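You operate a simulated robot arm through the tools that you are given. There is no shell and no other tool. Be economical: measure what you need, move in short steps, check, and stop when the job is done.

The job below is to be done with a simulated two-armed robot. You get a single attempt, and the scene is never put back.

JOB
Hold the yellow guide on the left top crate of the blue stacks steady with one hand and flip the tab on the yellow guide the other way with the other.

Only the result counts: the job must be done as asked and must still hold three seconds after the hand-in. Knocking over, shifting, dropping, spilling or breaking anything else fails it.

ROBOT AND FRAMES
Two 7-joint arms with three-finger grippers on one trunk, on a base that drives. Base frame: it is fixed to the floor where the robot stands at the start and does not move with it; the origin is under the middle of the robot, x ahead of it, y to its left, z up; the surface under the hand at the start is at about z = 0.536. Units: m, rad, N and s.
The left shoulder is at the start at [0.099, 0.126, 1.038], the right one opposite. With the tool pointing down near the work surface each hand reaches from about 0.28 to 0.84 m from the robot's upright axis, wherever it stands, measured 20 degrees to its own side. Places, roughly: tab on the yellow guide [0.5, 0.1, 0.6]. Payload 2.94 kg a hand.
The TCP of each hand is the grasp point between the finger pads, 0.03 m short of the fingertips. In the tool frame z runs along the fingers and y along their closing line. Largest opening 0.128 m; the body of the gripper starts 0.093 m behind the TCP.
Orientation is that of the tool frame in the base frame, as a unit quaternion [x, y, z, w]. With the fingers straight down and closing along the base's y, the tool's x points along the base's -x, its y along +y and its z along -z.

CONTROLS
- The arms move only by the tool servo_tool. It takes "left_moves", "right_moves" or both (then of equal length, played together; a hand with none holds still); each is a list that holds one entry, the list of rows, each a list of 7 numbers: the shift along the tool's x, y, z in m, then the turn, a rotation vector about the tool's x, y, z in rad, then the opening, from 0 (shut) to 1 (fully open). In form: [[[x, y, z, rx, ry, rz, grip], ...]]. A call has 1 to 12 rows; each row is the pose to reach, as a shift and turn from the pose commanded when the call began, along the tool's axes at that moment. Each row takes 0.2 s and may step no farther than 0.05 m and 0.15 rad from the row before; otherwise, or with a gripper value out of range, the whole call is refused. A pose out of reach is approached as far as the arm can. The call stops where the force on the tool passes 40 N (or 10 N more than at its start, if that is more) or the arm is blocked; 0.2 s more then pass. Each finger halts on what it meets, pressing with about 26 N; the grip force reading is that of the motor and also rises with nothing between the fingers. The clock runs only during rows and for 0.2 s after the last one: add rows that repeat a pose to give the fingers time. It gives the time, the measured TCP pose, the force on the tool (base axes), the opening and the grip force at its end, in the units of the frame above (readings bear some noise), with the torque about the TCP (base axes, N m) and any sound that the robot's microphone picked up.
- Cameras (640 x 400 px; columns grow to the right, rows downward): "scene" is now at [0.2291, 0.0228, 1.1844]; the picture's right is [0.27, -0.96, 0.00], its down [-0.66, -0.19, -0.73] and it looks along [0.70, 0.20, -0.69] (base axes); focal length 289 px, centre (320, 200). "left" rides on the left gripper at [0.069, 0.015, -0.12] in its tool frame; the picture's right is [-0.21, 0.98, 0.00], its down [-0.82, -0.18, -0.54] and it looks along [-0.53, -0.12, 0.84] (tool axes); focal length 251 px, centre (320, 200). "right" rides on the right gripper at [0.069, -0.015, -0.12] in its tool frame; the picture's right is [0.21, 0.98, 0.00], its down [-0.82, 0.18, -0.54] and it looks along [-0.53, 0.12, 0.84] (tool axes); focal length 251 px, centre (320, 200). There is no depth. A picture from a camera that has moved, and an enlarged one, comes with that camera's place and axes in the base frame and with its lens.
- grab_frame(camera): a new picture of that camera. No time passes.
- slide_trunk(by): slides the trunk up (or, below 0, down) by that many m; the arms and the scene camera ride with it, the base frame stays. It gives what a move gives, with no picture.
- steer(legs): drives the robot by 1 to 6 legs, each [ahead, left, turn to the left] in m, m and rad, along the robot's own axes; the way and the turn of a leg run together, so that a leg with both is an arc; at most 1.5 m and 3.142 rad a leg. The arms and the cameras ride along, it lands a little off, and it stops where it bumps. It gives what a move gives.
- turn_head(pan, tilt): turns the head with the scene camera to pan (to the left, within 1.396 rad either way) and tilt (down, from -0.506 to 1.204), counted from straight ahead of the robot. It gives what a move gives.
- close_up(camera, box): a new picture of the part [left, top, right, bottom] of that camera's present view, enlarged. No time passes.
- hand_in(): hands the job in; it is judged then, once.

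Work in short steps. Places have to be worked out from the pictures, the camera data and where the tool is seen: move nearer, look again, correct. Check each grasp and each placing, and mend what went wrong. You have 120 turns and 92 pictures in all, those below and enlarged ones among them. Open the grippers and draw the arms clear of the work before you hand the job in, unless the task says otherwise; then end with one line.

The tools are called after "Request:" by a JSON object that holds its "op" and its "data". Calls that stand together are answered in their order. servo_tool: Moves the arms, as the interface text tells. Its arguments: {"type":"object","properties":{"left_moves":{"type":"array","items":{"type":"array","items":{"type":"array","items":{"type":"number"}}}},"right_moves":{"type":"array","items":{"type":"array","items":{"type":"array","items":{"type":"number"}}}}},"required":[]} The other tools are called the same way: slide_trunk (by) slides the trunk up or down; steer (legs) drives the base; turn_head (pan, tilt) turns the head that bears the scene camera; grab_frame (camera) takes a picture; close_up (camera, box) takes an enlarged picture of a part of a camera's view; hand_in () hands the job in.

At the start:

```text
clock: 0.0
left_tcp_pos: [0.54, 0.4, 0.9585]
left_tool_rot: [0.0, 1.0, 0.0, 0.0]
left_ft_force: [0.6, 0.2, 0.3]
left_moment: [0.0, -0.02, 0.01]
left_width: 0.128
left_grip_force: 0.1
right_tcp_pos: [0.5102, -0.0984, 0.9604]
right_tool_rot: [0.0, 1.0, 0.0, 0.0]
right_ft_force: [1.4, -0.2, 0.9]
right_moment: [-0.01, -0.02, -0.01]
right_width: 0.1278
right_grip_force: 0.0
trunk travel left (down, up): [-0.25, 0.297]
robot x, y, heading: [-0.0009, 0.0016, -0.005]
head pan, tilt: [0.476, 0.894]
```

scene: 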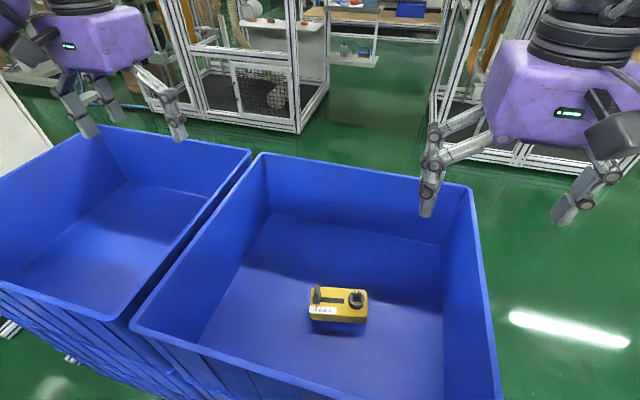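
right: 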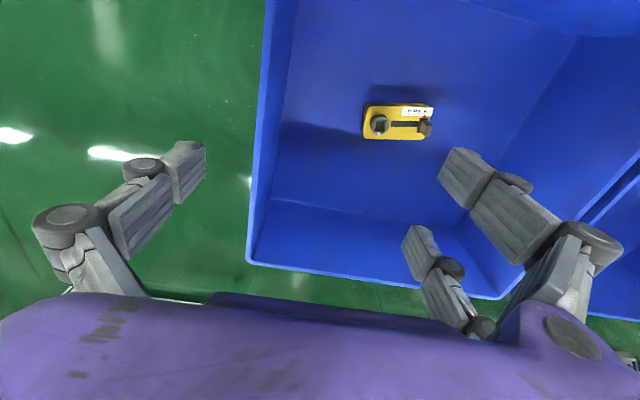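
left: 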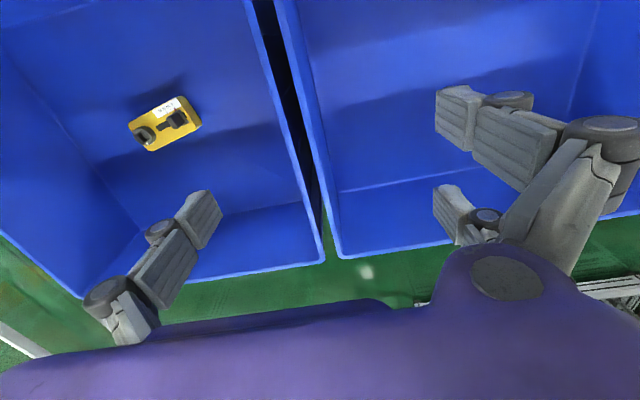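

The yellow guide sits on the floor of the nearer crate, with a dark lever and knob on top. I look closer at it from all three cameras.

Request:
{"op": "close_up", "data": {"camera": "scene", "box": [270, 260, 410, 350]}}

Request:
{"op": "close_up", "data": {"camera": "right", "box": [340, 80, 460, 155]}}

Request:
{"op": "close_up", "data": {"camera": "left", "box": [110, 80, 220, 160]}}

```text
4.44 times, centred on (340, 305) of scene
camera zoom: at [0.2291, 0.0228, 1.1844], right [0.27, -0.96, 0.0], down [-0.66, -0.19, -0.73], along [0.7, 0.2, -0.69], focal length 1285 px, centre (231, -267)
```

zoom: 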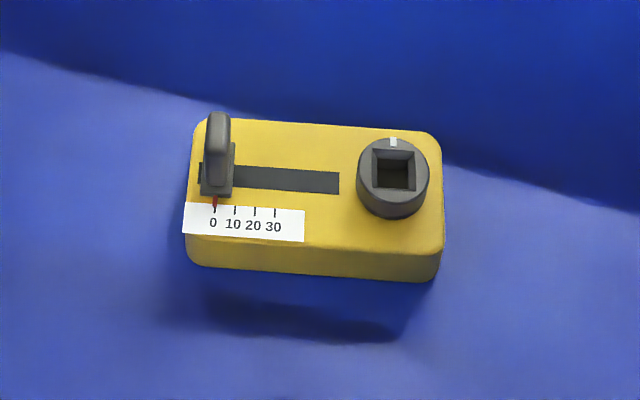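

```text
5.33 times, centred on (400, 118) of right
camera zoom: at [0.4419, -0.1131, 1.0791], right [-0.21, 0.98, 0.0], down [0.82, 0.18, 0.54], along [0.53, 0.12, -0.84], focal length 1341 px, centre (-107, 640)
```

zoom: 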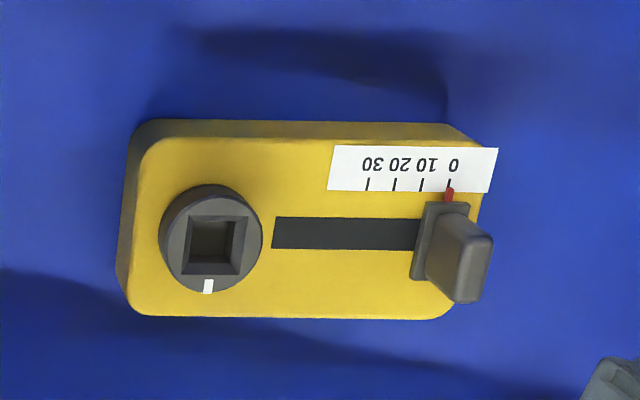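

```text
5.00 times, centred on (165, 120) of left
camera zoom: at [0.4707, 0.4148, 1.0794], right [0.21, 0.98, 0.0], down [0.82, -0.18, 0.54], along [0.53, -0.12, -0.84], focal length 1257 px, centre (1095, 600)
```

zoom: 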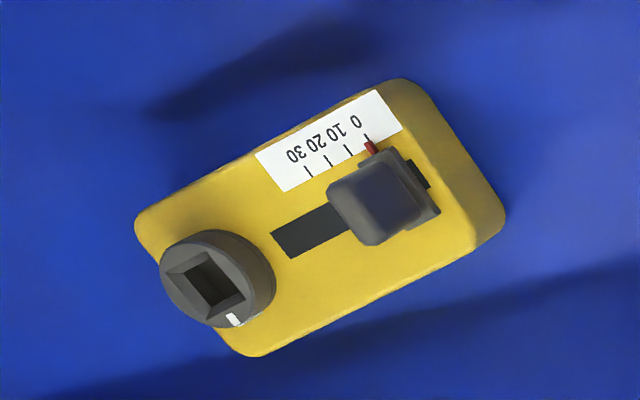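

The "tab" is an upright handle on a carriage in a slot, sitting at the 0 end (+y). The slot runs along −y towards the knob. Plan: the right hand clamps the guide body at the knob end across x, and the left hand moves the tab along −y. First I yaw both hands 90° in free air, cameras outward.

Request:
{"op": "servo_tool", "data": {"left_moves": [[[0, 0, 0, 0, 0, 0.143, 1], [0, 0, 0, 0, 0, 0.286, 1], [0, 0, 0, 0, 0, 0.429, 1], [0, 0, 0, 0, 0, 0.571, 1], [0, 0, 0, 0, 0, 0.714, 1], [0, 0, 0, 0, 0, 0.857, 1], [0, 0, 0, 0, 0, 1.0, 1], [0, 0, 0, 0, 0, 1.143, 1], [0, 0, 0, 0, 0, 1.286, 1], [0, 0, 0, 0, 0, 1.428, 1], [0, 0, 0, 0, 0, 1.571, 1], [0, 0, 0, 0, 0, 1.571, 1]]], "right_moves": [[[0, 0, 0, 0, 0, -0.143, 1], [0, 0, 0, 0, 0, -0.286, 1], [0, 0, 0, 0, 0, -0.429, 1], [0, 0, 0, 0, 0, -0.571, 1], [0, 0, 0, 0, 0, -0.714, 1], [0, 0, 0, 0, 0, -0.857, 1], [0, 0, 0, 0, 0, -1.0, 1], [0, 0, 0, 0, 0, -1.143, 1], [0, 0, 0, 0, 0, -1.286, 1], [0, 0, 0, 0, 0, -1.428, 1], [0, 0, 0, 0, 0, -1.571, 1], [0, 0, 0, 0, 0, -1.571, 1]]]}}

```text
clock: 2.6
left_tcp_pos: [0.5386, 0.3995, 0.9581]
left_tool_rot: [0.708, 0.707, 0.0, 0.0]
left_ft_force: [-0.8, -0.1, -0.1]
left_moment: [-0.03, -0.02, 0.01]
left_width: 0.1281
left_grip_force: 0.1
right_tcp_pos: [0.4456, -0.0607, 0.9595]
right_tool_rot: [0.707, -0.707, 0.001, -0.001]
right_ft_force: [-0.5, 0.1, 0.4]
right_moment: [-0.02, -0.02, 0.01]
right_width: 0.1282
right_grip_force: 0.1
right hand out of reach, approached as far as the arm can: row 10, 11, 12
trunk travel left (down, up): [-0.25, 0.297]
robot x, y, heading: [0.0014, 0.0017, -0.001]
head pan, tilt: [0.476, 0.894]
```

Right hand drifted a bit near a reach limit but the orientation is right. I look from both hand cameras.

Request:
{"op": "grab_frame", "data": {"camera": "right"}}

Request:
{"op": "grab_frame", "data": {"camera": "left"}}

Request:
{"op": "grab_frame", "data": {"camera": "scene"}}

```text
85 pictures are left
camera right: at [0.4617, -0.1293, 1.0797], right [-0.98, -0.21, 0.0], down [-0.18, 0.82, 0.54], along [-0.12, 0.53, -0.84], focal length 251 px, centre (320, 200)
```

right: 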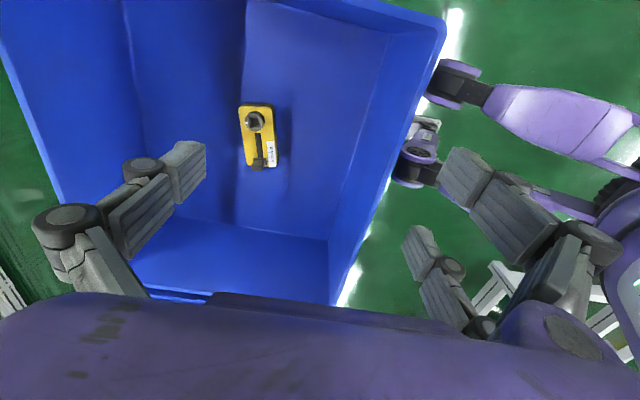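

```text
84 pictures are left
camera left: at [0.5552, 0.4683, 1.0792], right [0.98, -0.22, 0.0], down [-0.18, -0.82, 0.54], along [-0.12, -0.53, -0.84], focal length 251 px, centre (320, 200)
```

left: 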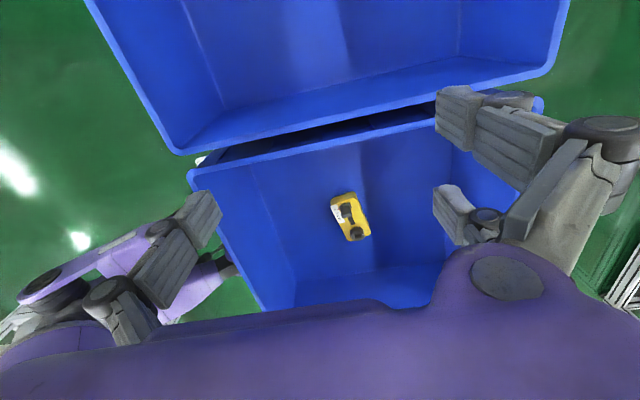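

```text
83 pictures are left
camera scene: at [0.2283, 0.0201, 1.1815], right [0.25, -0.97, 0.0], down [-0.69, -0.18, -0.7], along [0.68, 0.18, -0.71], focal length 289 px, centre (320, 200)
```

scene: 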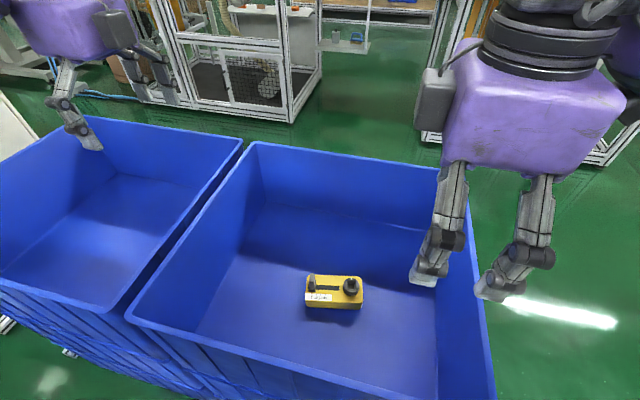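

From the hand cameras: knob ≈ (0.55, 0.035), tab ≈ (0.542, 0.12), guide axis nearly along y. Next I lean each hand outward by 0.3 rad and lower both a little, still above the rim (~0.76).

Request:
{"op": "servo_tool", "data": {"left_moves": [[[0, 0, 0.03, 0, -0.1, 0, 1], [0, 0, 0.06, 0, -0.2, 0, 1], [0, 0, 0.09, 0, -0.3, 0, 1], [0, 0, 0.09, 0, -0.3, 0, 1]]], "right_moves": [[[0, 0, 0.03, 0, -0.1, 0, 1], [0, 0, 0.06, 0, -0.2, 0, 1], [0, 0, 0.09, 0, -0.3, 0, 1], [0, 0, 0.09, 0, -0.3, 0, 1]]]}}

```text
clock: 3.6
left_tcp_pos: [0.5375, 0.4005, 0.8693]
left_tool_rot: [0.699, 0.699, -0.107, 0.107]
left_ft_force: [0.5, -0.3, -0.6]
left_moment: [-0.03, 0.03, 0.03]
left_width: 0.1279
left_grip_force: 0.1
right_tcp_pos: [0.3948, -0.0793, 0.9174]
right_tool_rot: [-0.698, 0.701, 0.104, 0.106]
right_ft_force: [1.0, 0.9, 0.2]
right_moment: [-0.01, 0.01, -0.01]
right_width: 0.1279
right_grip_force: 0.0
right hand out of reach, approached as far as the arm can: row 1, 2, 3, 4
trunk travel left (down, up): [-0.25, 0.297]
robot x, y, heading: [-0.0013, -0.0021, 0.002]
head pan, tilt: [0.476, 0.894]
```

The left hand follows well; the right one is at its limit while high (folded arm). I try going lower and forward, which should be the easier region.

Request:
{"op": "servo_tool", "data": {"right_moves": [[[0.002, -0.03, 0.025, 0, 0, 0, 1], [0.004, -0.06, 0.05, 0, 0, 0, 1], [0.005, -0.09, 0.075, 0, 0, 0, 1], [0.006, -0.12, 0.1, 0, 0, 0, 1], [0.007, -0.15, 0.124, 0, 0, 0, 1], [0.007, -0.15, 0.124, 0, 0, 0, 1]]]}}

```text
clock: 5.0
left_tcp_pos: [0.5376, 0.4004, 0.8712]
left_tool_rot: [0.699, 0.699, -0.106, 0.106]
left_ft_force: [-0.1, 0.2, 0.0]
left_moment: [0.03, -0.03, 0.0]
left_width: 0.1281
left_grip_force: 0.1
right_tcp_pos: [0.3998, -0.0263, 0.8327]
right_tool_rot: [-0.694, 0.705, 0.101, 0.103]
right_ft_force: [-0.5, -0.1, 0.3]
right_moment: [0.03, 0.02, 0.0]
right_width: 0.1279
right_grip_force: 0.1
right hand out of reach, approached as far as the arm can: row 1, 2, 3, 4, 5, 6
trunk travel left (down, up): [-0.25, 0.297]
robot x, y, heading: [-0.0023, -0.0016, -0.0]
head pan, tilt: [0.476, 0.894]
```

The forward motion is blocked by a wrist limit with this yaw. I turn the right hand back the other way about its own axis (gripper is symmetric), rising slightly and moving forward.

Request:
{"op": "servo_tool", "data": {"right_moves": [[[0, 0, -0.02, 0, 0, 0.145, 1], [0, 0, -0.04, 0, 0, 0.29, 1], [0, 0, -0.06, 0, 0, 0.435, 1], [0, 0, -0.08, 0, 0, 0.58, 1], [0, 0, -0.08, 0, 0, 0.725, 1], [0, 0, -0.08, 0, 0, 0.87, 1], [0, 0, -0.08, 0, 0, 1.015, 1], [0, 0, -0.08, 0, 0, 1.16, 1], [0, 0, -0.08, 0, 0, 1.305, 1], [0, 0, -0.08, 0, 0, 1.45, 1], [0, 0, -0.08, 0, 0, 1.571, 1], [0, 0, -0.08, 0, 0, 1.571, 1]]]}}

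```text
clock: 7.6
left_tcp_pos: [0.5385, 0.3998, 0.8695]
left_tool_rot: [0.699, 0.699, -0.105, 0.106]
left_ft_force: [0.0, -0.8, 0.6]
left_moment: [0.04, 0.0, 0.04]
left_width: 0.128
left_grip_force: 0.1
right_tcp_pos: [0.3997, -0.0491, 0.9122]
right_tool_rot: [0.0, 0.989, 0.149, 0.001]
right_ft_force: [0.1, -0.3, -0.2]
right_moment: [0.03, 0.03, -0.03]
right_width: 0.1282
right_grip_force: 0.1
trunk travel left (down, up): [-0.25, 0.297]
robot x, y, heading: [-0.0018, -0.0001, -0.0]
head pan, tilt: [0.476, 0.894]
```

Fine now at neutral yaw. I move forward to x≈0.53 while yawing the other way.

Request:
{"op": "servo_tool", "data": {"right_moves": [[[-0.03, 0, 0, 0, 0, 0.145, 1], [-0.06, 0, 0, 0, 0, 0.29, 1], [-0.09, 0, 0, 0, 0, 0.435, 1], [-0.12, 0, 0, 0, 0, 0.58, 1], [-0.14, 0, 0, 0, 0, 0.725, 1], [-0.14, 0, 0, 0, 0, 0.87, 1], [-0.14, 0, 0, 0, 0, 1.015, 1], [-0.14, 0, 0, 0, 0, 1.16, 1], [-0.14, 0, 0, 0, 0, 1.305, 1], [-0.14, 0, 0, 0, 0, 1.45, 1], [-0.14, 0, 0, 0, 0, 1.571, 1], [-0.14, 0, 0, 0, 0, 1.571, 1]]]}}

```text
clock: 10.2
left_tcp_pos: [0.5389, 0.4004, 0.8703]
left_tool_rot: [0.699, 0.699, -0.106, 0.106]
left_ft_force: [-0.4, 0.8, 1.0]
left_moment: [0.01, -0.02, 0.03]
left_width: 0.1279
left_grip_force: 0.1
right_tcp_pos: [0.5406, -0.0483, 0.914]
right_tool_rot: [0.7, 0.699, 0.106, -0.106]
right_ft_force: [0.2, 0.0, 0.0]
right_moment: [-0.03, -0.01, 0.0]
right_width: 0.1277
right_grip_force: 0.1
trunk travel left (down, up): [-0.25, 0.297]
robot x, y, heading: [0.0017, 0.002, 0.001]
head pan, tilt: [0.476, 0.894]
```

The opposite yaw works for the right hand. Look from its camera at the guide.

Request:
{"op": "grab_frame", "data": {"camera": "right"}}

Request:
{"op": "grab_frame", "data": {"camera": "scene"}}

```text
82 pictures are left
camera right: at [0.5263, -0.0173, 1.0483], right [0.98, 0.2, 0.06], down [0.18, -0.94, 0.27], along [0.12, -0.26, -0.96], focal length 251 px, centre (320, 200)
```

right: 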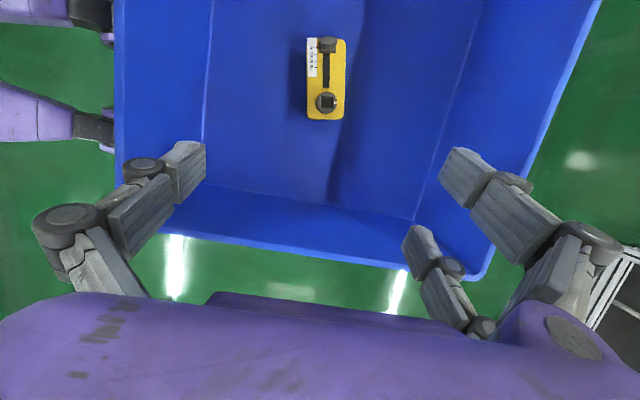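

```text
81 pictures are left
camera scene: at [0.217, 0.0348, 1.1733], right [0.46, -0.89, 0.0], down [-0.69, -0.36, -0.63], along [0.56, 0.29, -0.78], focal length 289 px, centre (320, 200)
```

scene: 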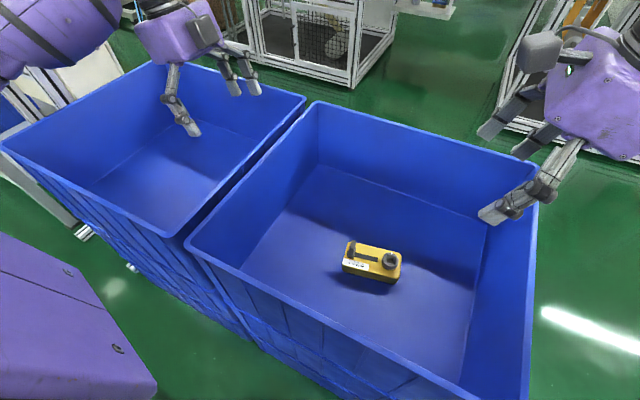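

From this camera the guide spans about (0.567, 0.003) to (0.539, 0.130), so its axis is yawed roughly +0.2 rad. I yaw the right hand to match and come down to z≈0.75 above the knob end.

Request:
{"op": "servo_tool", "data": {"right_moves": [[[-0.008, 0.004, 0.041, 0.02, 0, -0.064, 1], [-0.016, 0.009, 0.081, 0.04, 0, -0.128, 1], [-0.024, 0.013, 0.122, 0.06, 0, -0.191, 1], [-0.0315, 0.017, 0.162, 0.06, 0, -0.191, 1], [-0.0315, 0.017, 0.162, 0.06, 0, -0.191, 1]]]}}

Request:
{"op": "grab_frame", "data": {"camera": "right"}}

Request:
{"op": "grab_frame", "data": {"camera": "scene"}}

```text
clock: 11.4
left_tcp_pos: [0.538, 0.3995, 0.8697]
left_tool_rot: [0.699, 0.699, -0.106, 0.106]
left_ft_force: [-0.2, -0.1, -0.2]
left_moment: [0.0, 0.04, -0.01]
left_width: 0.128
left_grip_force: 0.1
right_tcp_pos: [0.5551, -0.031, 0.7463]
right_tool_rot: [0.626, 0.766, 0.095, -0.115]
right_ft_force: [0.6, 0.0, 0.5]
right_moment: [-0.05, 0.0, 0.02]
right_width: 0.128
right_grip_force: 0.0
trunk travel left (down, up): [-0.25, 0.297]
robot x, y, heading: [0.0054, 0.0013, -0.002]
head pan, tilt: [0.476, 0.894]
```

```text
80 pictures are left
camera right: at [0.536, -0.0041, 0.882], right [0.92, 0.4, 0.06], down [0.37, -0.89, 0.27], along [0.16, -0.23, -0.96], focal length 251 px, centre (320, 200)
```

right: 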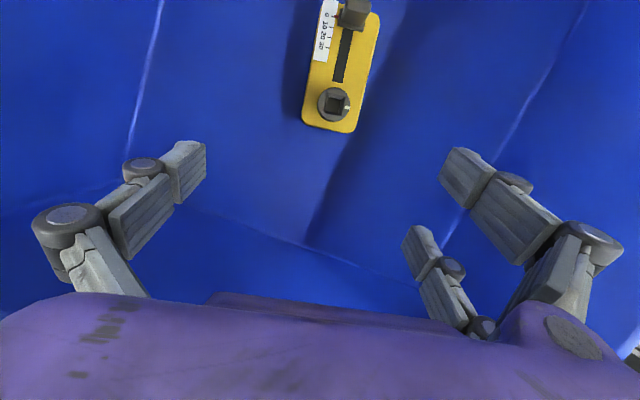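

```text
79 pictures are left
camera scene: at [0.2169, 0.0349, 1.1734], right [0.46, -0.89, 0.0], down [-0.69, -0.36, -0.63], along [0.56, 0.29, -0.78], focal length 289 px, centre (320, 200)
```

scene: 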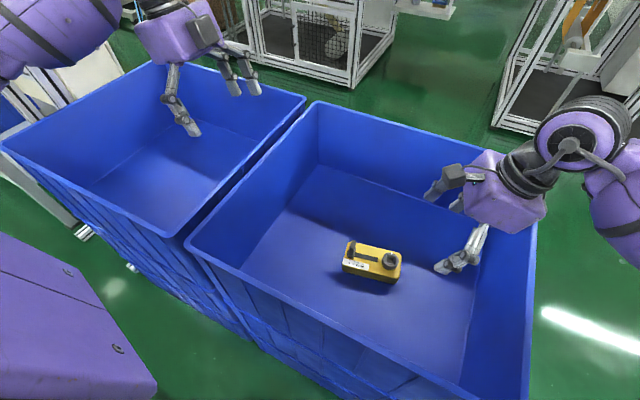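

Guide axis is now aligned with the hand; it lies 14 mm off along the closing line. I shift and descend to about z=0.60, then check.

Request:
{"op": "servo_tool", "data": {"right_moves": [[[0.002, 0.004, 0.04, 0, 0, 0, 1], [0.004, 0.009, 0.08, 0, 0, 0, 1], [0.006, 0.014, 0.115, 0, 0, 0, 1], [0.007, 0.014, 0.15, 0, 0, 0, 1], [0.007, 0.014, 0.15, 0, 0, 0, 1]]]}}

Request:
{"op": "grab_frame", "data": {"camera": "right"}}

Request:
{"op": "close_up", "data": {"camera": "scene", "box": [290, 180, 530, 330]}}

```text
clock: 12.6
left_tcp_pos: [0.5384, 0.4004, 0.8698]
left_tool_rot: [0.699, 0.699, -0.106, 0.105]
left_ft_force: [-0.3, -0.7, 0.0]
left_moment: [-0.01, 0.01, 0.03]
left_width: 0.1279
left_grip_force: 0.1
right_tcp_pos: [0.562, 0.0207, 0.608]
right_tool_rot: [0.626, 0.766, 0.095, -0.116]
right_ft_force: [0.5, -0.4, -0.1]
right_moment: [0.01, -0.03, 0.03]
right_width: 0.1282
right_grip_force: 0.0
trunk travel left (down, up): [-0.25, 0.297]
robot x, y, heading: [-0.0025, 0.0011, -0.003]
head pan, tilt: [0.476, 0.894]
```

```text
78 pictures are left
camera right: at [0.5417, 0.0482, 0.7425], right [0.92, 0.4, 0.06], down [0.36, -0.89, 0.27], along [0.16, -0.23, -0.96], focal length 251 px, centre (320, 200)
```

right: 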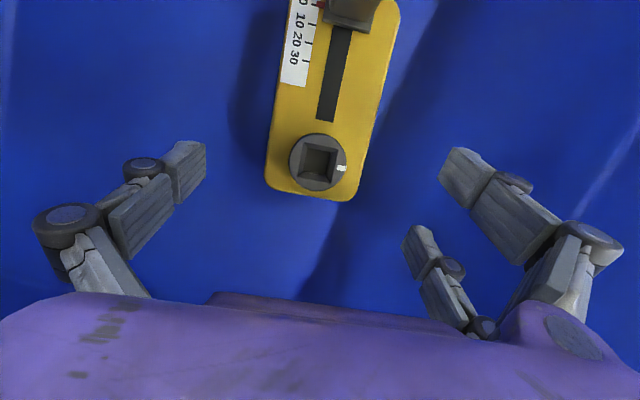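

```text
2.67 times, centred on (410, 255) of scene
camera zoom: at [0.2169, 0.0347, 1.1734], right [0.46, -0.89, 0.0], down [-0.69, -0.36, -0.63], along [0.56, 0.29, -0.78], focal length 771 px, centre (80, 53)
```

zoom: 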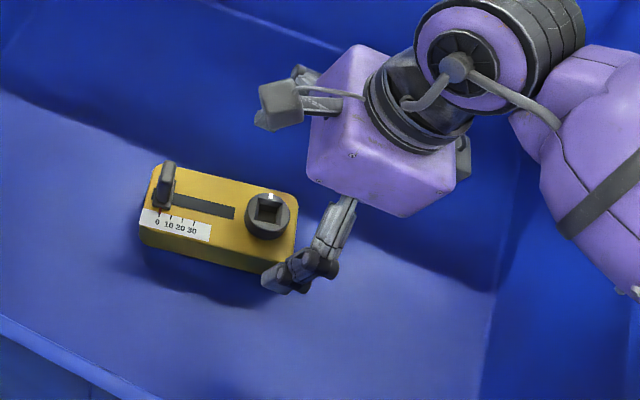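

Triangulated knob top is z≈0.591, guide top ≈0.573. I descend ~36 mm (tips ≈0.545) with a small centring shift, fingers still open.

Request:
{"op": "servo_tool", "data": {"right_moves": [[[-0.003, -0.003, 0.01, 0, 0, 0, 1], [-0.004, -0.004, 0.02, 0, 0, 0, 1], [-0.004, -0.004, 0.028, 0, 0, 0, 1], [-0.004, -0.004, 0.036, 0, 0, 0, 1], [-0.004, -0.004, 0.036, 0, 0, 0, 1]]]}}

Request:
{"op": "grab_frame", "data": {"camera": "right"}}

Request:
{"op": "close_up", "data": {"camera": "scene", "box": [290, 180, 530, 330]}}

```text
clock: 13.8
left_tcp_pos: [0.5357, 0.3981, 0.8731]
left_tool_rot: [0.699, 0.699, -0.104, 0.107]
left_ft_force: [0.1, -0.6, -0.1]
left_moment: [0.02, -0.01, 0.05]
left_width: 0.1282
left_grip_force: 0.1
right_tcp_pos: [0.5591, 0.0248, 0.5809]
right_tool_rot: [0.626, 0.765, 0.102, -0.11]
right_ft_force: [0.0, 0.0, -0.4]
right_moment: [-0.04, -0.02, -0.03]
right_width: 0.128
right_grip_force: 0.0
trunk travel left (down, up): [-0.25, 0.297]
robot x, y, heading: [-0.0021, -0.0033, 0.003]
head pan, tilt: [0.476, 0.894]
```

```text
76 pictures are left
camera right: at [0.5384, 0.0521, 0.7151], right [0.92, 0.39, 0.08], down [0.36, -0.89, 0.28], along [0.18, -0.23, -0.96], focal length 251 px, centre (320, 200)
```

right: 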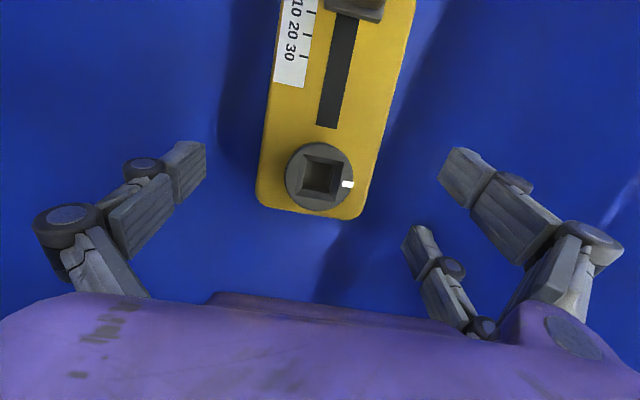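

```text
2.67 times, centred on (410, 255) of scene
camera zoom: at [0.2127, 0.0331, 1.1748], right [0.46, -0.89, 0.0], down [-0.69, -0.36, -0.63], along [0.56, 0.29, -0.78], focal length 771 px, centre (80, 53)
```

zoom: 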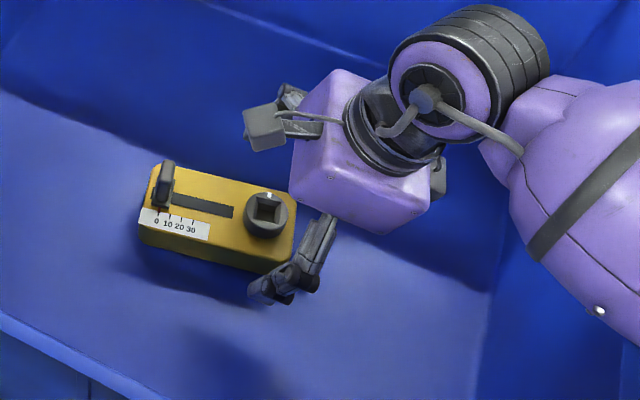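

The tilt readings of both hands changed slightly, so the right forearm may be touching the crate rim. I look at the whole scene before anything else.

Request:
{"op": "turn_head", "data": {"pan": -0.1, "tilt": 0.9}}

Request:
{"op": "grab_frame", "data": {"camera": "scene"}}

Request:
{"op": "grab_frame", "data": {"camera": "left"}}

```text
clock: 14.8
left_tcp_pos: [0.5347, 0.3995, 0.8726]
left_tool_rot: [0.699, 0.699, -0.103, 0.107]
left_ft_force: [0.1, 0.2, 1.2]
left_moment: [0.02, 0.01, 0.0]
left_width: 0.1277
left_grip_force: 0.1
right_tcp_pos: [0.5606, 0.0248, 0.5821]
right_tool_rot: [0.627, 0.765, 0.102, -0.11]
right_ft_force: [-0.2, -0.6, 0.1]
right_moment: [0.01, 0.03, 0.03]
right_width: 0.128
right_grip_force: 0.1
trunk travel left (down, up): [-0.25, 0.297]
robot x, y, heading: [-0.0027, 0.0025, -0.002]
head pan, tilt: [-0.099, 0.901]
```

```text
74 pictures are left
camera scene: at [0.2199, -0.0088, 1.1739], right [-0.1, -1.0, 0.0], down [-0.78, 0.08, -0.62], along [0.62, -0.06, -0.78], focal length 289 px, centre (320, 200)
```

scene: 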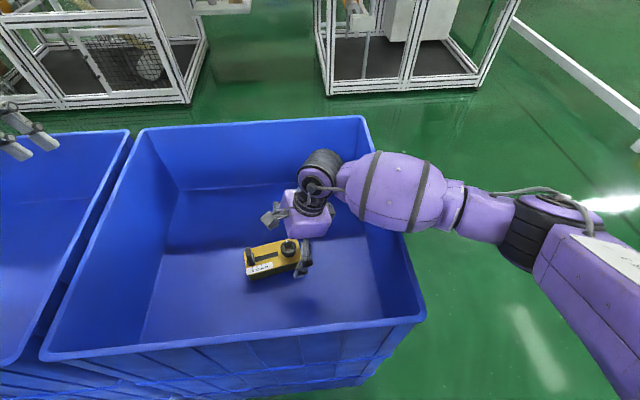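

```text
73 pictures are left
camera left: at [0.5502, 0.5003, 0.9675], right [0.98, -0.21, 0.07], down [-0.18, -0.63, 0.76], along [-0.11, -0.75, -0.65], focal length 251 px, centre (320, 200)
```

left: 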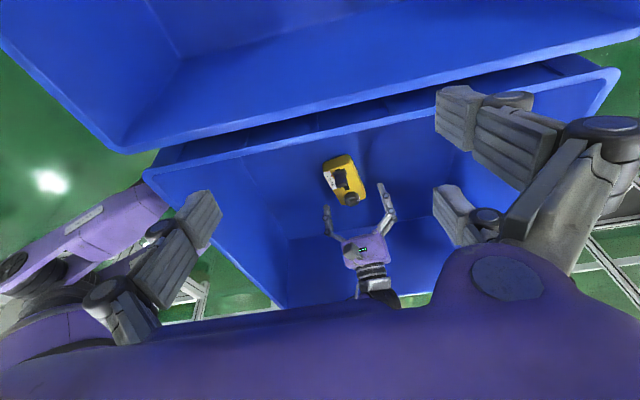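

The right forearm is resting on the crate's right rim. I raise the trunk (lifting everything straight up, fingers are open around the guide), so the elbow can sit higher.

Request:
{"op": "slide_trunk", "data": {"by": 0.25}}

Request:
{"op": "grab_frame", "data": {"camera": "scene"}}

```text
clock: 17.4
left_tcp_pos: [0.5393, 0.4, 1.1171]
left_tool_rot: [0.7, 0.699, -0.106, 0.105]
left_ft_force: [-0.3, 0.0, -0.3]
left_moment: [0.02, 0.03, 0.0]
left_width: 0.128
left_grip_force: 0.1
right_tcp_pos: [0.5545, 0.0268, 0.8208]
right_tool_rot: [0.626, 0.765, 0.093, -0.117]
right_ft_force: [-0.3, -0.9, -0.4]
right_moment: [0.02, 0.0, 0.02]
right_width: 0.1278
right_grip_force: 0.2
trunk travel left (down, up): [-0.5, 0.047]
robot x, y, heading: [-0.0014, -0.0027, 0.001]
head pan, tilt: [-0.099, 0.901]
```

```text
72 pictures are left
camera scene: at [0.1319, -0.0074, 1.4381], right [-0.1, -1.0, 0.0], down [-0.78, 0.08, -0.62], along [0.62, -0.06, -0.78], focal length 289 px, centre (320, 200)
```

scene: 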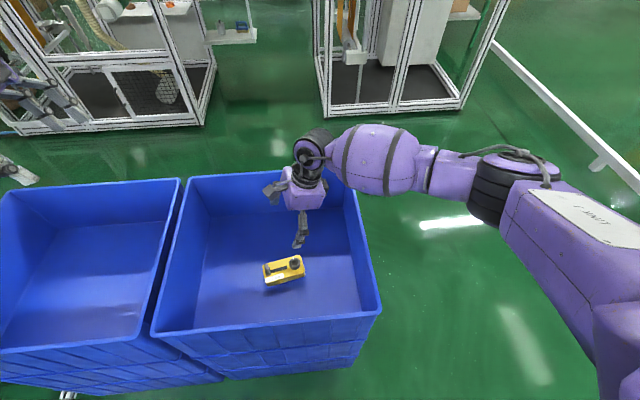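

Readings returned to normal, and the crate seems unmoved. I reduce the lean to 0.15 and come down to z≈0.68, then check the forearm clearance.

Request:
{"op": "servo_tool", "data": {"right_moves": [[[-0.01, 0.001, 0.033, 0, -0.05, 0, 1], [-0.02, 0.001, 0.067, 0, -0.1, 0, 1], [-0.03, 0.002, 0.1, 0, -0.15, 0, 1], [-0.041, 0.002, 0.134, 0, -0.15, 0, 1], [-0.041, 0.002, 0.134, 0, -0.15, 0, 1]]]}}

Request:
{"op": "grab_frame", "data": {"camera": "scene"}}

Request:
{"op": "grab_frame", "data": {"camera": "left"}}

```text
clock: 18.6
left_tcp_pos: [0.5403, 0.4008, 1.1192]
left_tool_rot: [0.7, 0.699, -0.105, 0.106]
left_ft_force: [-0.3, 1.0, 0.2]
left_moment: [0.02, -0.04, -0.01]
left_width: 0.1284
left_grip_force: 0.0
right_tcp_pos: [0.5578, 0.0287, 0.6817]
right_tool_rot: [0.631, 0.772, 0.048, -0.058]
right_ft_force: [-0.7, -0.4, -0.1]
right_moment: [0.0, -0.02, 0.0]
right_width: 0.128
right_grip_force: 0.1
trunk travel left (down, up): [-0.5, 0.047]
robot x, y, heading: [0.001, -0.001, -0.002]
head pan, tilt: [-0.099, 0.901]
```

```text
71 pictures are left
camera scene: at [0.1312, -0.0077, 1.4384], right [-0.1, -1.0, 0.0], down [-0.78, 0.08, -0.62], along [0.62, -0.06, -0.78], focal length 289 px, centre (320, 200)
```

scene: 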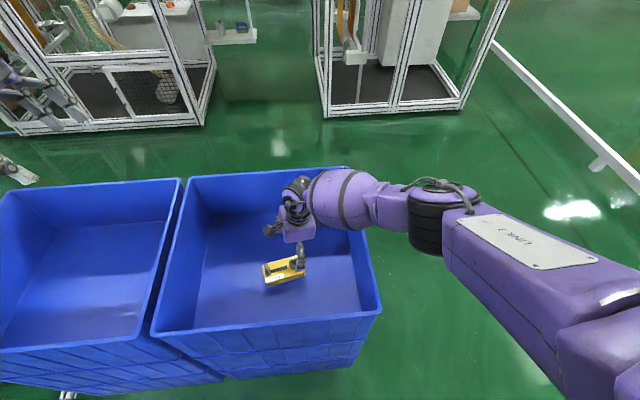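

```text
70 pictures are left
camera left: at [0.5546, 0.5008, 1.214], right [0.98, -0.2, 0.06], down [-0.18, -0.63, 0.76], along [-0.12, -0.75, -0.65], focal length 251 px, centre (320, 200)
```

left: 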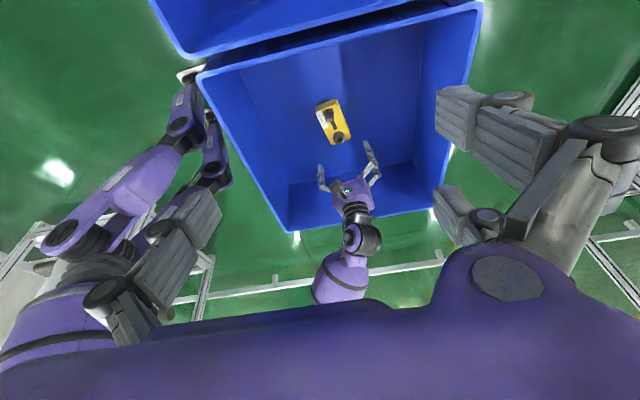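

Elbow is clearly higher now. I lower to z≈0.60 and check.

Request:
{"op": "servo_tool", "data": {"right_moves": [[[-0.004, -0.001, 0.03, 0, 0, 0, 1], [-0.008, -0.001, 0.06, 0, 0, 0, 1], [-0.012, -0.001, 0.08, 0, 0, 0, 1], [-0.012, -0.001, 0.08, 0, 0, 0, 1]]]}}

Request:
{"op": "grab_frame", "data": {"camera": "scene"}}

Request:
{"op": "grab_frame", "data": {"camera": "right"}}

```text
clock: 19.6
left_tcp_pos: [0.5386, 0.3999, 1.119]
left_tool_rot: [0.699, 0.7, -0.106, 0.105]
left_ft_force: [0.1, 0.4, -0.5]
left_moment: [0.02, -0.01, 0.01]
left_width: 0.1277
left_grip_force: 0.1
right_tcp_pos: [0.5482, 0.0281, 0.6017]
right_tool_rot: [0.632, 0.772, 0.047, -0.058]
right_ft_force: [0.3, 0.6, -0.3]
right_moment: [-0.01, 0.0, 0.01]
right_width: 0.128
right_grip_force: 0.0
right hand out of reach, approached as far as the arm can: row 3, 4
trunk travel left (down, up): [-0.5, 0.047]
robot x, y, heading: [0.0039, -0.0033, -0.003]
head pan, tilt: [-0.099, 0.901]
```

```text
69 pictures are left
camera scene: at [0.1316, -0.0078, 1.4383], right [-0.1, -0.99, 0.0], down [-0.78, 0.08, -0.62], along [0.62, -0.06, -0.78], focal length 289 px, centre (320, 200)
```

scene: 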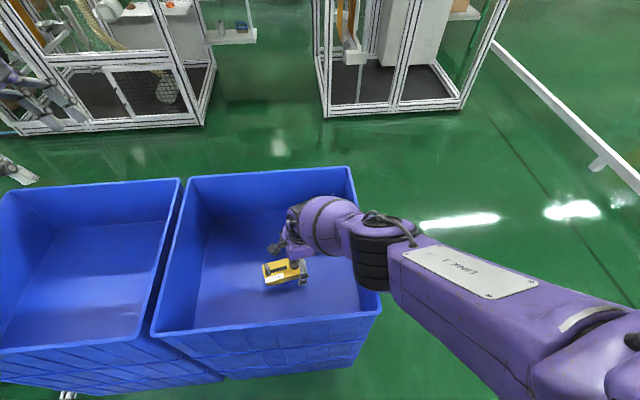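

```text
68 pictures are left
camera right: at [0.5256, 0.0734, 0.7311], right [0.92, 0.4, 0.03], down [0.35, -0.84, 0.41], along [0.19, -0.37, -0.91], focal length 251 px, centre (320, 200)
```

right: 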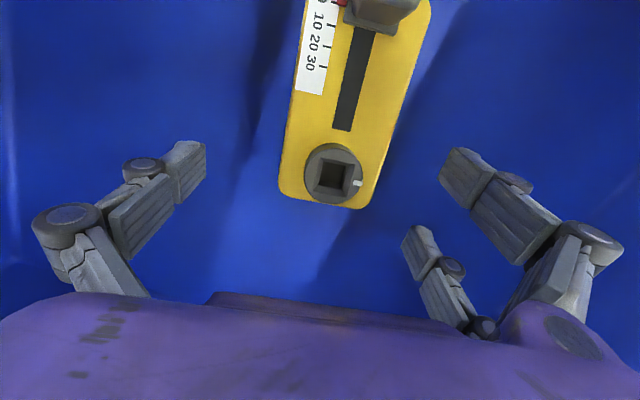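

It hit a reach limit (1 cm short in x) with the trunk this high. I raise the hand 0.1 m, then drop the trunk 0.1 m.

Request:
{"op": "servo_tool", "data": {"right_moves": [[[0.004, 0, -0.033, 0, 0, 0, 1], [0.008, 0.003, -0.066, 0, 0, 0, 1], [0.013, 0.01, -0.099, 0, 0, 0, 1], [0.013, 0.01, -0.099, 0, 0, 0, 1]]]}}

Request:
{"op": "slide_trunk", "data": {"by": -0.1}}

Request:
{"op": "grab_frame", "data": {"camera": "scene"}}

Request:
{"op": "grab_frame", "data": {"camera": "right"}}

```text
clock: 20.6
left_tcp_pos: [0.5392, 0.3998, 1.1194]
left_tool_rot: [0.698, 0.7, -0.106, 0.106]
left_ft_force: [1.0, -0.9, 0.6]
left_moment: [-0.03, 0.03, 0.03]
left_width: 0.128
left_grip_force: 0.0
right_tcp_pos: [0.561, 0.0271, 0.7036]
right_tool_rot: [0.632, 0.771, 0.047, -0.058]
right_ft_force: [0.5, -0.1, 0.2]
right_moment: [0.05, -0.04, 0.01]
right_width: 0.1279
right_grip_force: 0.0
trunk travel left (down, up): [-0.5, 0.047]
robot x, y, heading: [-0.0024, 0.0005, 0.002]
head pan, tilt: [-0.099, 0.901]
```

```text
clock: 21.9
left_tcp_pos: [0.539, 0.4008, 1.021]
left_tool_rot: [0.699, 0.699, -0.105, 0.106]
left_ft_force: [-0.4, -0.7, -0.8]
left_moment: [0.02, -0.04, -0.02]
left_width: 0.1278
left_grip_force: 0.0
right_tcp_pos: [0.5598, 0.0268, 0.6029]
right_tool_rot: [0.631, 0.772, 0.047, -0.058]
right_ft_force: [-0.2, -0.8, 0.2]
right_moment: [0.0, 0.01, 0.02]
right_width: 0.1281
right_grip_force: 0.0
trunk travel left (down, up): [-0.4, 0.147]
robot x, y, heading: [-0.0007, 0.0077, 0.001]
head pan, tilt: [-0.099, 0.901]
```

```text
67 pictures are left
camera scene: at [0.1858, -0.0075, 1.3229], right [-0.1, -1.0, 0.0], down [-0.78, 0.08, -0.62], along [0.62, -0.06, -0.78], focal length 289 px, centre (320, 200)
```

scene: 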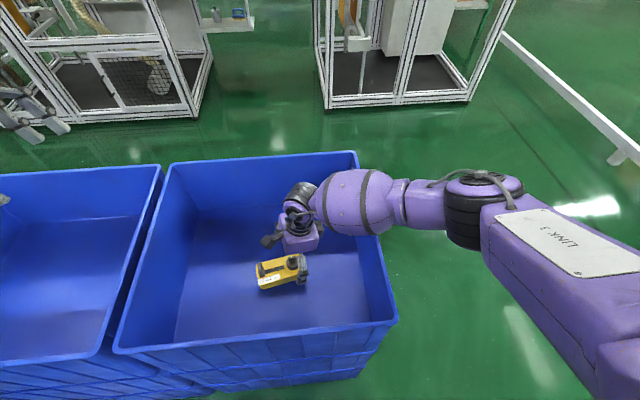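

```text
66 pictures are left
camera right: at [0.5354, 0.0734, 0.7315], right [0.92, 0.4, 0.03], down [0.35, -0.84, 0.41], along [0.19, -0.37, -0.91], focal length 251 px, centre (320, 200)
```

right: 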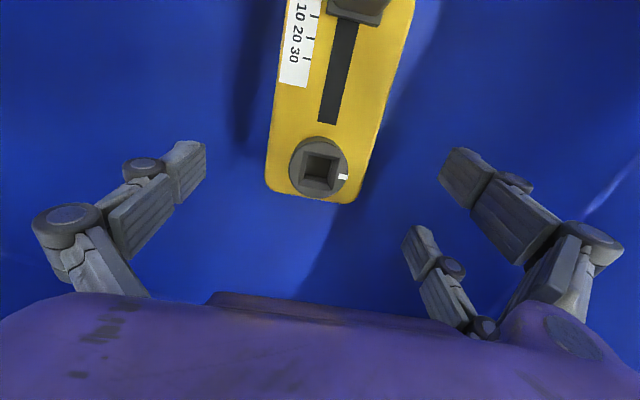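

Good position now. I descend the last 29 mm with fingers open.

Request:
{"op": "servo_tool", "data": {"right_moves": [[[0, -0.003, 0.01, 0, 0, 0, 1], [0, -0.003, 0.02, 0, 0, 0, 1], [0, -0.003, 0.029, 0, 0, 0, 1], [0, -0.003, 0.029, 0, 0, 0, 1]]]}}

Request:
{"op": "grab_frame", "data": {"camera": "right"}}

Request:
{"op": "grab_frame", "data": {"camera": "scene"}}

```text
clock: 22.9
left_tcp_pos: [0.5389, 0.4002, 1.0185]
left_tool_rot: [0.699, 0.699, -0.105, 0.106]
left_ft_force: [1.1, -1.2, -0.3]
left_moment: [-0.02, 0.0, -0.05]
left_width: 0.1281
left_grip_force: 0.0
right_tcp_pos: [0.5543, 0.0316, 0.5744]
right_tool_rot: [0.63, 0.773, 0.047, -0.058]
right_ft_force: [-1.1, 0.4, -0.6]
right_moment: [0.05, -0.01, 0.01]
right_width: 0.1278
right_grip_force: 0.0
trunk travel left (down, up): [-0.4, 0.147]
robot x, y, heading: [0.0011, -0.0001, -0.0]
head pan, tilt: [-0.099, 0.901]
```

```text
65 pictures are left
camera right: at [0.5311, 0.0779, 0.7024], right [0.91, 0.4, 0.03], down [0.35, -0.84, 0.41], along [0.19, -0.37, -0.91], focal length 251 px, centre (320, 200)
```

right: 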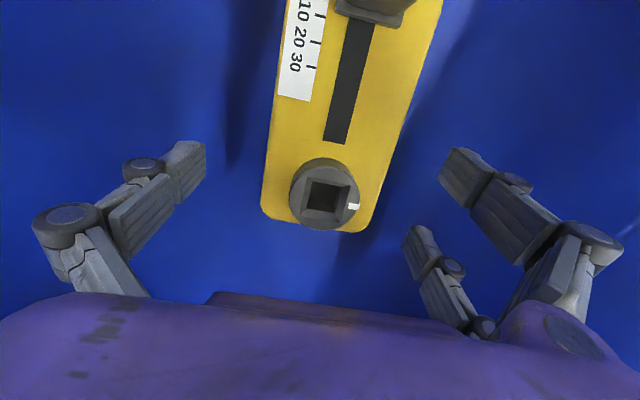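

```text
64 pictures are left
camera scene: at [0.186, -0.0075, 1.3228], right [-0.1, -1.0, 0.0], down [-0.78, 0.08, -0.62], along [0.62, -0.06, -0.78], focal length 289 px, centre (320, 200)
```

scene: 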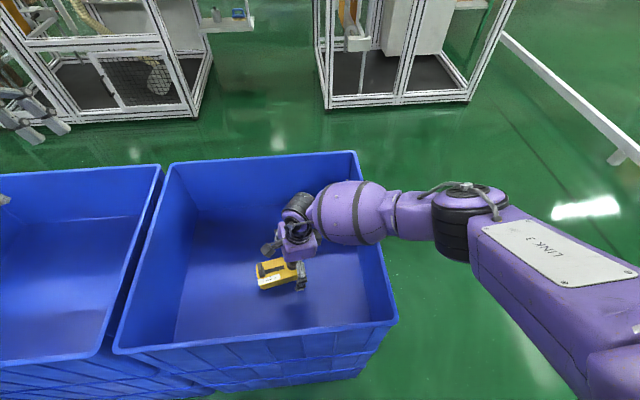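

No contact, fingers straddle the guide, centred to about 2 mm. I correct that and close slowly on the body.

Request:
{"op": "servo_tool", "data": {"right_moves": [[[0, 0.002, 0, 0, 0, 0, 0.85], [0, 0.002, 0, 0, 0, 0, 0.72], [0, 0.002, 0, 0, 0, 0, 0.62], [0, 0.002, 0, 0, 0, 0, 0.55], [0, 0.002, 0, 0, 0, 0, 0.48], [0, 0.002, 0, 0, 0, 0, 0.42], [0, 0.002, 0, 0, 0, 0, 0.3], [0, 0.002, 0, 0, 0, 0, 0.3]]]}}

Request:
{"op": "grab_frame", "data": {"camera": "right"}}

```text
clock: 24.7
left_tcp_pos: [0.5391, 0.3992, 1.0194]
left_tool_rot: [0.699, 0.699, -0.106, 0.106]
left_ft_force: [-0.3, -0.3, 0.0]
left_moment: [-0.03, 0.02, -0.02]
left_width: 0.1281
left_grip_force: 0.1
right_tcp_pos: [0.5558, 0.0313, 0.5725]
right_tool_rot: [0.631, 0.772, 0.047, -0.058]
right_ft_force: [-0.1, -0.4, 1.8]
right_moment: [-0.06, 0.17, 0.15]
right_width: 0.0678
right_grip_force: 26.1
trunk travel left (down, up): [-0.4, 0.147]
robot x, y, heading: [-0.0001, -0.0011, -0.007]
head pan, tilt: [-0.099, 0.901]
```

```text
63 pictures are left
camera right: at [0.5333, 0.0781, 0.7025], right [0.92, 0.4, 0.03], down [0.35, -0.84, 0.41], along [0.19, -0.37, -0.91], focal length 251 px, centre (320, 200)
```

right: 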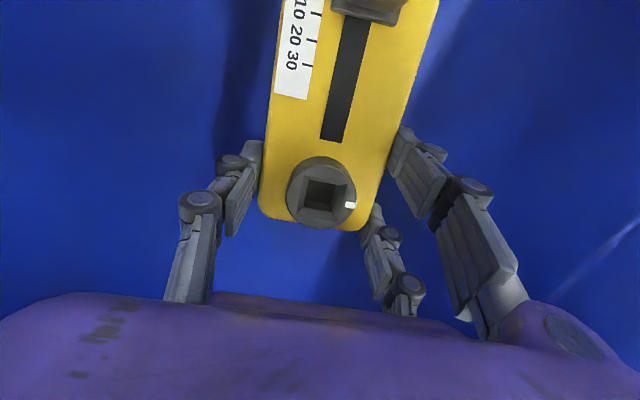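

Firm grip: 68 mm wide, 26 N, guide undisturbed. Now I yaw the left hand 45° about the vertical, so that it leans away diagonally (−x,+y) and stays clear of the right hand and its camera. Its fingers close to make a pusher.

Request:
{"op": "servo_tool", "data": {"left_moves": [[[0, 0, 0, -0.0387, 0, -0.125, 0.8], [0, 0, 0, -0.0773, 0, -0.25, 0.6], [0, 0, 0, -0.116, 0, -0.375, 0.4], [0, 0, 0, -0.1547, 0, -0.5, 0.2], [0, 0, 0, -0.193, 0, -0.625, 0], [0, 0, 0, -0.232, 0, -0.75, 0], [0, 0, 0, -0.232, 0, -0.75, 0]]]}}

Request:
{"op": "turn_head", "data": {"pan": 0.3, "tilt": 1.0}}

Request:
{"op": "grab_frame", "data": {"camera": "scene"}}

```text
clock: 26.3
left_tcp_pos: [0.5392, 0.4017, 1.0183]
left_tool_rot: [0.378, 0.914, -0.057, 0.138]
left_ft_force: [0.0, 0.2, 0.0]
left_moment: [0.0, 0.0, -0.04]
left_width: 0.0001
left_grip_force: 2.8
right_tcp_pos: [0.5575, 0.0313, 0.5727]
right_tool_rot: [0.631, 0.772, 0.048, -0.059]
right_ft_force: [0.1, -0.5, 1.9]
right_moment: [-0.07, -0.06, 0.07]
right_width: 0.0678
right_grip_force: 25.7
trunk travel left (down, up): [-0.4, 0.147]
robot x, y, heading: [-0.0014, -0.0019, -0.001]
head pan, tilt: [-0.099, 0.901]
```

```text
clock: 27.2
left_tcp_pos: [0.5387, 0.4018, 1.0174]
left_tool_rot: [0.378, 0.914, -0.057, 0.138]
left_ft_force: [0.2, 0.3, -0.7]
left_moment: [0.0, 0.01, -0.02]
left_width: 0.0
left_grip_force: 3.3
right_tcp_pos: [0.5571, 0.0325, 0.5733]
right_tool_rot: [0.632, 0.772, 0.047, -0.058]
right_ft_force: [0.4, -0.8, 2.0]
right_moment: [0.02, -0.05, 0.11]
right_width: 0.0676
right_grip_force: 26.2
trunk travel left (down, up): [-0.4, 0.147]
robot x, y, heading: [0.0028, -0.0008, -0.006]
head pan, tilt: [0.3, 1.0]
```

```text
62 pictures are left
camera scene: at [0.1773, 0.0206, 1.3156], right [0.29, -0.96, 0.0], down [-0.8, -0.25, -0.54], along [0.52, 0.16, -0.84], focal length 289 px, centre (320, 200)
```

scene: 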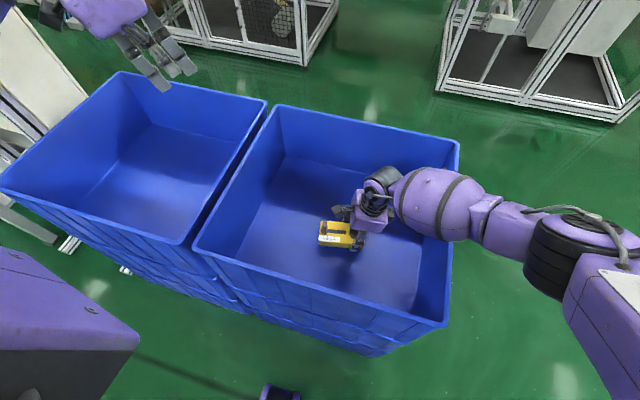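

Left fingers are shut. I bring the left hand over the crate to about (0.49, 0.22, 0.80), adding 0.15 rad lean.

Request:
{"op": "servo_tool", "data": {"left_moves": [[[-0.0043, -0.0273, 0.0392, 0, 0, 0, 0], [-0.0086, -0.0545, 0.0785, 0, 0, 0, 0], [-0.0128, -0.0818, 0.1177, 0, -0.05, 0, 0], [-0.0171, -0.109, 0.157, 0, -0.1, 0, 0], [-0.0214, -0.1363, 0.1962, 0, -0.15, 0, 0], [-0.0257, -0.1635, 0.2355, 0, -0.15, 0, 0], [-0.0257, -0.1635, 0.2355, 0, -0.15, 0, 0]]]}}

Request:
{"op": "grab_frame", "data": {"camera": "scene"}}

Request:
{"op": "grab_frame", "data": {"camera": "left"}}

```text
clock: 28.8
left_tcp_pos: [0.492, 0.2168, 0.8]
left_tool_rot: [0.373, 0.9, -0.085, 0.207]
left_ft_force: [-0.2, -0.8, 0.2]
left_moment: [0.02, 0.0, 0.02]
left_width: 0.0001
left_grip_force: 2.4
right_tcp_pos: [0.5561, 0.0318, 0.5733]
right_tool_rot: [0.63, 0.773, 0.047, -0.058]
right_ft_force: [0.1, -0.8, 0.6]
right_moment: [-0.15, -0.05, 0.04]
right_width: 0.0678
right_grip_force: 26.2
trunk travel left (down, up): [-0.4, 0.147]
robot x, y, heading: [0.0008, -0.0009, 0.0]
head pan, tilt: [0.3, 1.0]
```

```text
61 pictures are left
camera scene: at [0.1772, 0.0207, 1.3156], right [0.3, -0.96, 0.0], down [-0.8, -0.25, -0.54], along [0.52, 0.16, -0.84], focal length 289 px, centre (320, 200)
```

scene: 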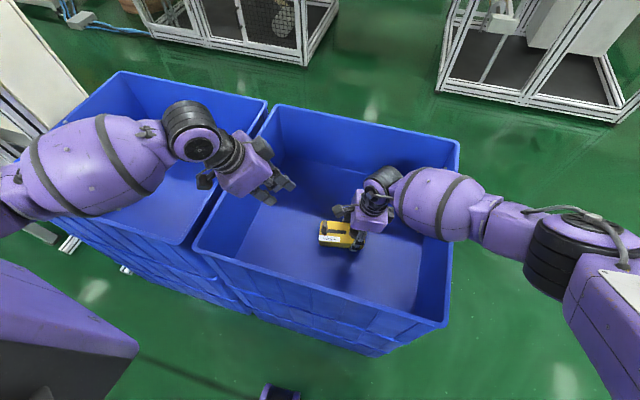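

```text
60 pictures are left
camera left: at [0.423, 0.3082, 0.8787], right [0.83, 0.55, 0.09], down [0.23, -0.48, 0.84], along [0.51, -0.68, -0.53], focal length 251 px, centre (320, 200)
```

left: 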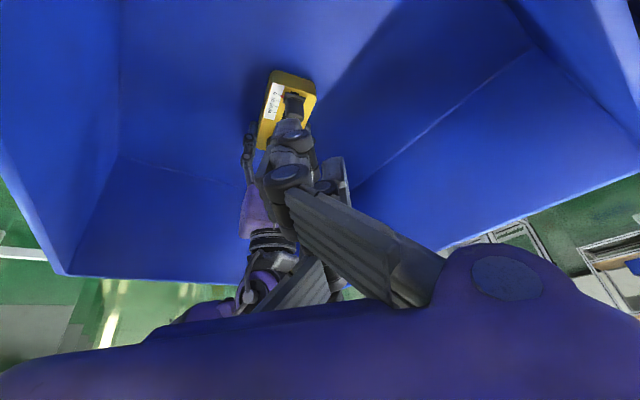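

The left hand is over the crate with clear space. I zoom on the tab from the left and scene cameras to pin its place.

Request:
{"op": "close_up", "data": {"camera": "left", "box": [230, 50, 350, 125]}}

Request:
{"op": "close_up", "data": {"camera": "scene", "box": [240, 170, 400, 270]}}

Request:
{"op": "close_up", "data": {"camera": "right", "box": [220, 0, 480, 160]}}

```text
5.33 times, centred on (290, 88) of left
camera zoom: at [0.423, 0.3082, 0.8787], right [0.83, 0.55, 0.09], down [0.23, -0.48, 0.84], along [0.51, -0.68, -0.53], focal length 1341 px, centre (480, 800)
```

zoom: 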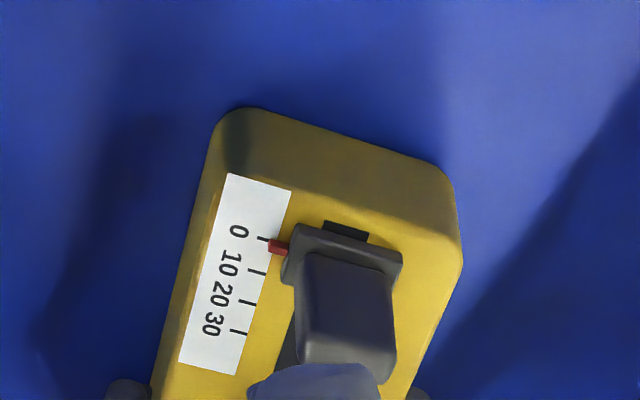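

```text
4.00 times, centred on (320, 220) of scene
camera zoom: at [0.1772, 0.0207, 1.3156], right [0.3, -0.96, 0.0], down [-0.8, -0.25, -0.54], along [0.52, 0.16, -0.84], focal length 1157 px, centre (320, 120)
```

zoom: 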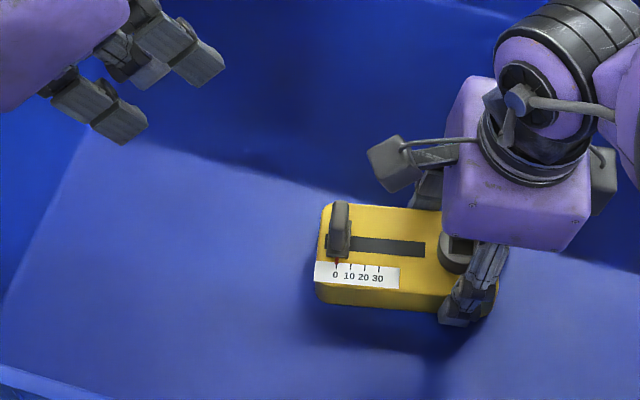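

```text
2.46 times, centred on (350, 80) of right
camera zoom: at [0.5332, 0.0781, 0.7025], right [0.92, 0.4, 0.03], down [0.35, -0.84, 0.41], along [0.19, -0.37, -0.91], focal length 619 px, centre (246, 495)
```

zoom: 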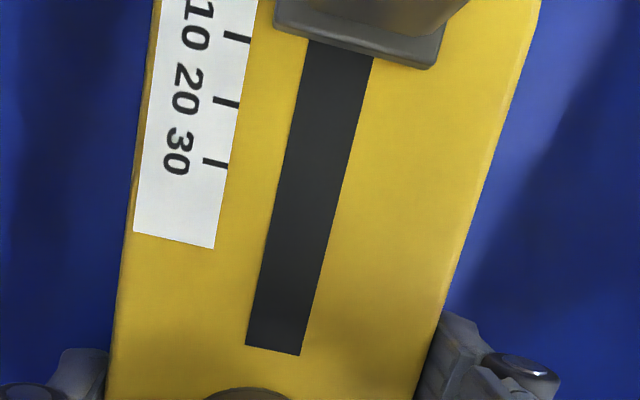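

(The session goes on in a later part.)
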